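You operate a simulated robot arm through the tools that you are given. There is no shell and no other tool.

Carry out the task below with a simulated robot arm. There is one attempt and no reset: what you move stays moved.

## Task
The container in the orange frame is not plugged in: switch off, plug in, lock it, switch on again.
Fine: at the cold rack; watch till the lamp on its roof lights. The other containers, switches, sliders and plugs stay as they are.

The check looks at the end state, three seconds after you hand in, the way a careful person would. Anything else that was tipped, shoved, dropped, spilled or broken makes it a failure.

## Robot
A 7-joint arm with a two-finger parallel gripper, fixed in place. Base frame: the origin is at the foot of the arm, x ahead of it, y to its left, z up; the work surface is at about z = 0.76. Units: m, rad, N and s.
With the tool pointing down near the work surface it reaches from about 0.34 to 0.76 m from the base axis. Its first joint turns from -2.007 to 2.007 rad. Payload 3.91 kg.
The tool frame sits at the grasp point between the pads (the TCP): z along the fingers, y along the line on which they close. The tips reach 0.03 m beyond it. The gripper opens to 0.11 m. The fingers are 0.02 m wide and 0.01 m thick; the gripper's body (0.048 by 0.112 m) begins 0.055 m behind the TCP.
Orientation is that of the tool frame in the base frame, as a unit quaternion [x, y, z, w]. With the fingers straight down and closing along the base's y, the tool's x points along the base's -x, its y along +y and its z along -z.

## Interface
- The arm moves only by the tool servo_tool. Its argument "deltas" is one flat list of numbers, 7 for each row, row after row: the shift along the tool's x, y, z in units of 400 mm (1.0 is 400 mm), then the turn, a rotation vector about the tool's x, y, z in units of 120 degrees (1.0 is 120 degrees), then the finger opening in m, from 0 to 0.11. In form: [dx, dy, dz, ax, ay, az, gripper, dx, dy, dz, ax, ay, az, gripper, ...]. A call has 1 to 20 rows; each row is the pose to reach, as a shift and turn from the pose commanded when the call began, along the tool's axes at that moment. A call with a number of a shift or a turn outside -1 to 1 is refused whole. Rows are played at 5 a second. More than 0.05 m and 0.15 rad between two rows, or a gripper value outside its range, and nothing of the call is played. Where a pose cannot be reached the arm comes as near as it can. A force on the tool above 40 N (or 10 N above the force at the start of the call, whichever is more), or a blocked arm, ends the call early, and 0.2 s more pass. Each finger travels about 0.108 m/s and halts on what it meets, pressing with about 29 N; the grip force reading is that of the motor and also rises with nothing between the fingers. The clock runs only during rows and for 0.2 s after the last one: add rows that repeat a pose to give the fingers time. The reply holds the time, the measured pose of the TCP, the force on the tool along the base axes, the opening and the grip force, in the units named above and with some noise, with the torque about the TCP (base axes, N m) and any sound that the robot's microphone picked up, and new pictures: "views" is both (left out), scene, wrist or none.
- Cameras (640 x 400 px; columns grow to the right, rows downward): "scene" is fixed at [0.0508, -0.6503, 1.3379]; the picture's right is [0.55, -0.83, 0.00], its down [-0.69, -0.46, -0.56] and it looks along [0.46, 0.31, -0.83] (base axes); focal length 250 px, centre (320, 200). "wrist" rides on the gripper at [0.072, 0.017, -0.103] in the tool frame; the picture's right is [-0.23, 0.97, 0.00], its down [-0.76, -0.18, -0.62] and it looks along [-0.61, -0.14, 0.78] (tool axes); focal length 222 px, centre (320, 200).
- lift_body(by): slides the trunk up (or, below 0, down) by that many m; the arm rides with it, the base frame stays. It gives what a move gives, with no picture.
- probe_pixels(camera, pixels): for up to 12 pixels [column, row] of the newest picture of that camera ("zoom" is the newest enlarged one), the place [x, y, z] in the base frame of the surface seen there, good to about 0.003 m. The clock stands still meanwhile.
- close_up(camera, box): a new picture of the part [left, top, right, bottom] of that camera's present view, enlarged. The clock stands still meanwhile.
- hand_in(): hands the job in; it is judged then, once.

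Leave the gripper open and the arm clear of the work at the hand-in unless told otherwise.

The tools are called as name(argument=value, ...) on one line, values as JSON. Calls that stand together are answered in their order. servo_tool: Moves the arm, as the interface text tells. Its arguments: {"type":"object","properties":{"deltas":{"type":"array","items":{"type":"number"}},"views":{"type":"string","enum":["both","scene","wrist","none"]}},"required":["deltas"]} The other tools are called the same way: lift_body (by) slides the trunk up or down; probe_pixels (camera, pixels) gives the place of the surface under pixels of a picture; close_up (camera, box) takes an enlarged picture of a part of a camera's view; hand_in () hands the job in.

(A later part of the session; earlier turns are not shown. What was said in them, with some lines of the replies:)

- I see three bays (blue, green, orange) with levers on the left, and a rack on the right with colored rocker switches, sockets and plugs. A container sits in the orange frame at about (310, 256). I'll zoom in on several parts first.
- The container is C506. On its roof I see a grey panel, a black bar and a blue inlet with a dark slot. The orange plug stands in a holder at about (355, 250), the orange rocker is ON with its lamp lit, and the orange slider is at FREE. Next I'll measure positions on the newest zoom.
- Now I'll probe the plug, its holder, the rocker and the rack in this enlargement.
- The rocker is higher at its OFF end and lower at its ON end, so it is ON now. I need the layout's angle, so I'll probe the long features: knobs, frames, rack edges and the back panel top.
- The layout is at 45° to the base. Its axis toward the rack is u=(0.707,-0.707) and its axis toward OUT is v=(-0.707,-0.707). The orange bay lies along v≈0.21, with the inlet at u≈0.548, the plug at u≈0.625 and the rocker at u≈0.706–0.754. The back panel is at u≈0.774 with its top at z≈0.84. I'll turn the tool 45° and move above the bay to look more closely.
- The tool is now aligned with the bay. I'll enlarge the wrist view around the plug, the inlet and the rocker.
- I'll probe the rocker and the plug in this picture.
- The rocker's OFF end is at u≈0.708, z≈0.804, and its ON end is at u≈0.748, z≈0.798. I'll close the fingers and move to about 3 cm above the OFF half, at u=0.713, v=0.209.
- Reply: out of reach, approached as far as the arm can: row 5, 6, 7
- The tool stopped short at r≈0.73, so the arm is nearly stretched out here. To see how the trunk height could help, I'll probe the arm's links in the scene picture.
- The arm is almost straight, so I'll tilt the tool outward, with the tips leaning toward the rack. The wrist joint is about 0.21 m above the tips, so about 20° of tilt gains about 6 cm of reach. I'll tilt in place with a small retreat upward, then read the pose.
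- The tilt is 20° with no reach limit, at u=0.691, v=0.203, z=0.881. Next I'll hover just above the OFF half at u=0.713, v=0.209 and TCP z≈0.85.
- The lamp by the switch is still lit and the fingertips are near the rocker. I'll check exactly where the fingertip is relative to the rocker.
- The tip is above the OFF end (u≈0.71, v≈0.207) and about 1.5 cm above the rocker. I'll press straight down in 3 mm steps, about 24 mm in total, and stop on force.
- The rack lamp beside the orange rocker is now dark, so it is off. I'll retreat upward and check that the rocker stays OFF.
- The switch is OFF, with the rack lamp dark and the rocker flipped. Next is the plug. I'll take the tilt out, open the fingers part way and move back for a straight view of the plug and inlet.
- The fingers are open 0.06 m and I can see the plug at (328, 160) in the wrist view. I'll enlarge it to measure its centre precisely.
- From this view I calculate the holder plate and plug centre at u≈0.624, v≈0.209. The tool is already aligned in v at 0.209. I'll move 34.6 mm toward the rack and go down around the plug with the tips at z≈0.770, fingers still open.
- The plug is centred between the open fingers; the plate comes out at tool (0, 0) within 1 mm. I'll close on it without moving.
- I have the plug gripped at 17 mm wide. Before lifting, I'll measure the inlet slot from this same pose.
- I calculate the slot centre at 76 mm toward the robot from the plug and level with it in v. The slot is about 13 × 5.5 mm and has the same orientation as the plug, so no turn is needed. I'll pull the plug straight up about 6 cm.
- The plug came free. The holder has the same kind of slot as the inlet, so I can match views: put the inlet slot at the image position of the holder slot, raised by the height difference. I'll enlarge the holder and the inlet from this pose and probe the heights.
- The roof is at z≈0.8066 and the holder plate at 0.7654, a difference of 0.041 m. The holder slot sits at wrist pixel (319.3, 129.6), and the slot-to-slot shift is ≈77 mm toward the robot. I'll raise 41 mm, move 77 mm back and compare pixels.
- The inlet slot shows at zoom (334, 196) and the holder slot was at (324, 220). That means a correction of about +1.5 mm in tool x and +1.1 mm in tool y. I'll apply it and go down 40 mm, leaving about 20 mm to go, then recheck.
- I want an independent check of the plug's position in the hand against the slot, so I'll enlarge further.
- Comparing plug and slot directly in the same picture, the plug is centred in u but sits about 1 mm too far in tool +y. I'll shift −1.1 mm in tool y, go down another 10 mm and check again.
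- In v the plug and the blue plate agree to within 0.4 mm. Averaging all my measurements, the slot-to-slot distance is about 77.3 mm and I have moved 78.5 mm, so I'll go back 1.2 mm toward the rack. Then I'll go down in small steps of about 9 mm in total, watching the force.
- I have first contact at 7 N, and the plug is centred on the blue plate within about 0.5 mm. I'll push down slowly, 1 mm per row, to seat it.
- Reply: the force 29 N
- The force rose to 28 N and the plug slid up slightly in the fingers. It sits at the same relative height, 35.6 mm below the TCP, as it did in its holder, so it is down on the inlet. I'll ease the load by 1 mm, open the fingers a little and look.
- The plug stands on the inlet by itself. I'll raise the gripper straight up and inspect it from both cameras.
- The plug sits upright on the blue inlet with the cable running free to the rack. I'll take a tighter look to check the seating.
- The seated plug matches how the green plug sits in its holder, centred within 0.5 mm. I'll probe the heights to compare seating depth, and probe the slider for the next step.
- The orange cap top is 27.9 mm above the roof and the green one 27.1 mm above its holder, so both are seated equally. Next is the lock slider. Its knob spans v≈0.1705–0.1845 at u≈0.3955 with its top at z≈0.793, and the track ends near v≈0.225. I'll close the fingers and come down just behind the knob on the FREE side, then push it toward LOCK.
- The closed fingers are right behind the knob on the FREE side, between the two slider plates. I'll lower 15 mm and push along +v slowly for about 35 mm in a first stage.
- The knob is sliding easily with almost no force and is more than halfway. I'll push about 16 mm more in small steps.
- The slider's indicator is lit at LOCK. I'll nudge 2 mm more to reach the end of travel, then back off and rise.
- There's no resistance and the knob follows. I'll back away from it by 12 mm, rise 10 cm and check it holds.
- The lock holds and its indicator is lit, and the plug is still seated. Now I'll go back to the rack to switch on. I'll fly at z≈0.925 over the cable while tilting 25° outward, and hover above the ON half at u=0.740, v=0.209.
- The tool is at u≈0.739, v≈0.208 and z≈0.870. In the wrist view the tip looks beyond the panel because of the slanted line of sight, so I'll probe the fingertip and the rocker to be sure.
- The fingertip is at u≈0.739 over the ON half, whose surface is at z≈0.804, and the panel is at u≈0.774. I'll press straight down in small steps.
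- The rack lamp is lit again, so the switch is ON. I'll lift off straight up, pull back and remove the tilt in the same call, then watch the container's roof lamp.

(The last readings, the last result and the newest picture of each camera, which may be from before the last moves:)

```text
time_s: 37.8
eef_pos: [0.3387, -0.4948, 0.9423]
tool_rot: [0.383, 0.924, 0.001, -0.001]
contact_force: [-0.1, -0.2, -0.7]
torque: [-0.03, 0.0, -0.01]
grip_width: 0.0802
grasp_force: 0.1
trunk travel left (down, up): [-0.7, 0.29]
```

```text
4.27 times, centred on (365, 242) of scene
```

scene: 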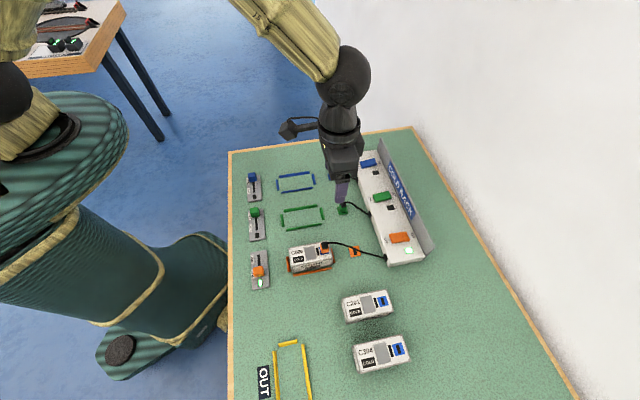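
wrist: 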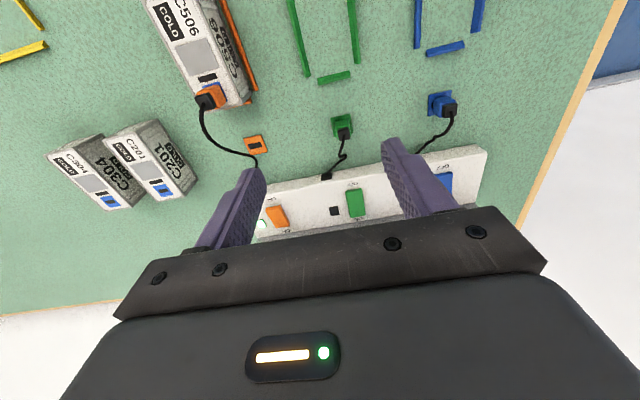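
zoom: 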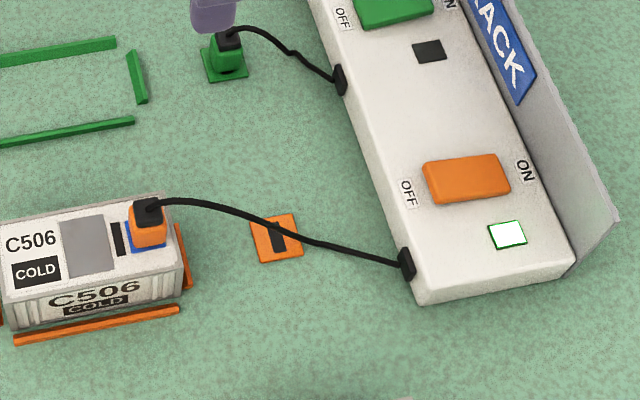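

The switch is ON and the lock is on, but the roof lamp (the black bar beside the plug) is still dark. I'll hold still for 4 seconds and look again.

servo_tool(deltas=[0, 0, 0, 0, 0, 0, 0.08, 0, 0, 0, 0, 0, 0, 0.08, 0, 0, 0, 0, 0, 0, 0.08, 0, 0, 0, 0, 0, 0, 0.08, 0, 0, 0, 0, 0, 0, 0.08, 0, 0, 0, 0, 0, 0, 0.08, 0, 0, 0, 0, 0, 0, 0.08, 0, 0, 0, 0, 0, 0, 0.08, 0, 0, 0, 0, 0, 0, 0.08, 0, 0, 0, 0, 0, 0, 0.08, 0, 0, 0, 0, 0, 0, 0.08, 0, 0, 0, 0, 0, 0, 0.08, 0, 0, 0, 0, 0, 0, 0.08, 0, 0, 0, 0, 0, 0, 0.08, 0, 0, 0, 0, 0, 0, 0.08, 0, 0, 0, 0, 0, 0, 0.08, 0, 0, 0, 0, 0, 0, 0.08, 0, 0, 0, 0, 0, 0, 0.08, 0, 0, 0, 0, 0, 0, 0.08, 0, 0, 0, 0, 0, 0, 0.08], views="scene")

close_up(camera="scene", box=[240, 225, 440, 300])

close_up(camera="scene", box=[310, 233, 345, 260])

```text
time_s: 42.0
eef_pos: [0.3401, -0.4956, 0.9427]
tool_rot: [0.382, 0.924, 0.0, 0.0]
contact_force: [0.4, 0.8, -0.7]
torque: [0.0, 0.02, 0.0]
grip_width: 0.0803
grasp_force: 0.0
trunk travel left (down, up): [-0.7, 0.29]
```

scene: 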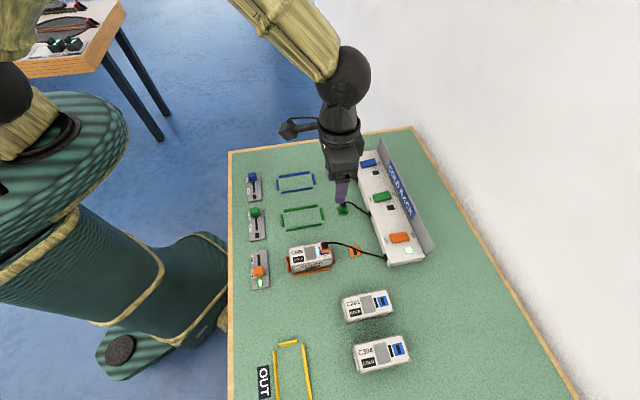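

```text
3.20 times, centred on (340, 262) of scene
```

zoom: 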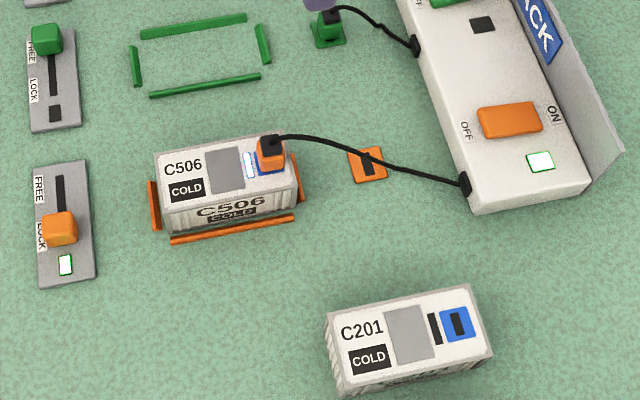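

```text
14.81 times, centred on (328, 246) of scene
```

zoom: 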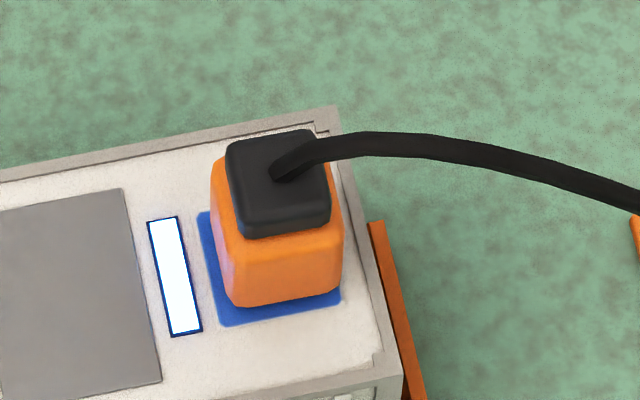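

The roof lamp of C506 is now lit, and the lock indicator and rack lamp are lit too. I'll lift the arm well clear, open the gripper and do a last check of everything.

servo_tool(deltas=[0.03, 0.05, -0.09, 0, 0, 0, 0.1, 0.06, 0.1, -0.18, 0, 0, 0, 0.11, 0.09, 0.15, -0.24, 0, 0, 0, 0.11, 0.09, 0.15, -0.24, 0, 0, 0, 0.11, 0.09, 0.15, -0.24, 0, 0, 0, 0.11], views="both")

close_up(camera="scene", box=[230, 130, 450, 290])

close_up(camera="scene", box=[240, 270, 440, 400])

```text
time_s: 43.2
eef_pos: [0.3574, -0.4282, 1.04]
tool_rot: [0.382, 0.924, 0.0, 0.0]
contact_force: [0.2, 0.1, -0.7]
torque: [-0.05, 0.03, 0.02]
grip_width: 0.1101
grasp_force: 0.2
trunk travel left (down, up): [-0.7, 0.29]
```

scene: 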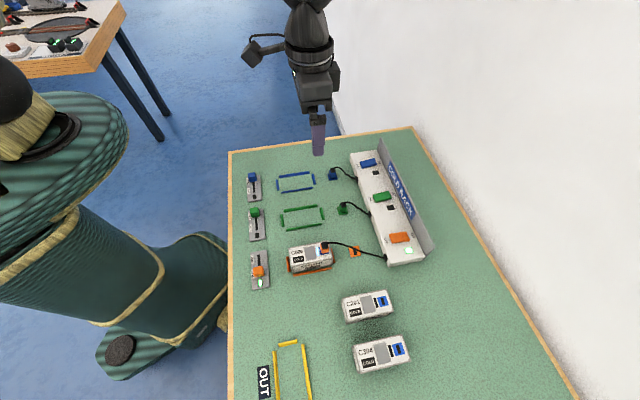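
wrist: 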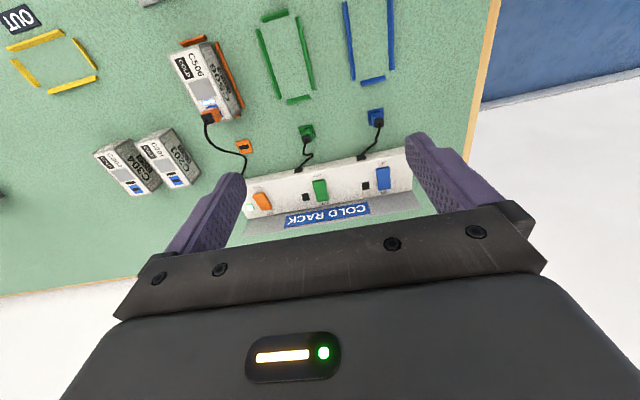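

```text
2.50 times, centred on (340, 210) of scene
```

zoom: 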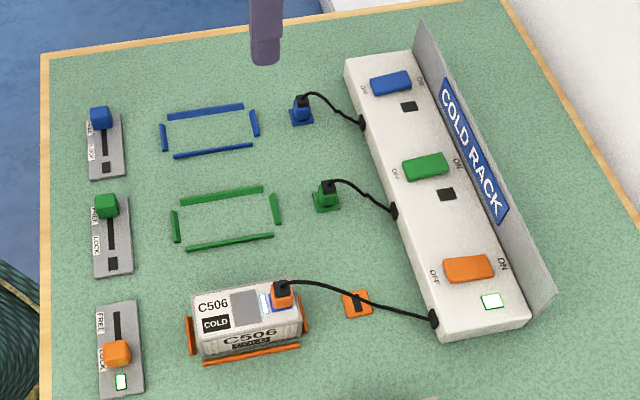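

```text
3.08 times, centred on (340, 335) of scene
```

zoom: 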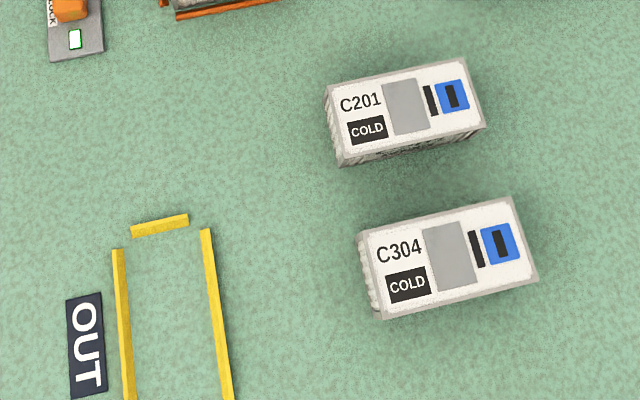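

C506 is plugged in, locked and switched on, and its roof lamp is lit. The blue and green bays and the other containers are unchanged. The gripper is open and the arm is clear, so I'm handing in.

hand_in()

```text
The job is handed in.
```

Container C506 in the orange frame is plugged in, locked and switched on, and the lamp on its roof is lit.

- **Switched off:** I pressed the orange rocker to OFF, and its rack lamp went dark.
- **Plugged in:** I moved the orange plug from its holder to the blue inlet on C506's roof. It stands upright there, at the same depth as the green plug in its holder.
- **Locked:** I pushed the orange slider from FREE to LOCK, and its indicator lit.
- **Switched on:** I pressed the orange rocker to ON, and the rack lamp lit at once. The roof lamp was still dark about 2 seconds later, and it was lit when I looked again after waiting 4 more seconds.

In the last pictures the blue and green bays, C201 and C304 look unchanged. I handed in with the gripper open and the arm clear of the table.
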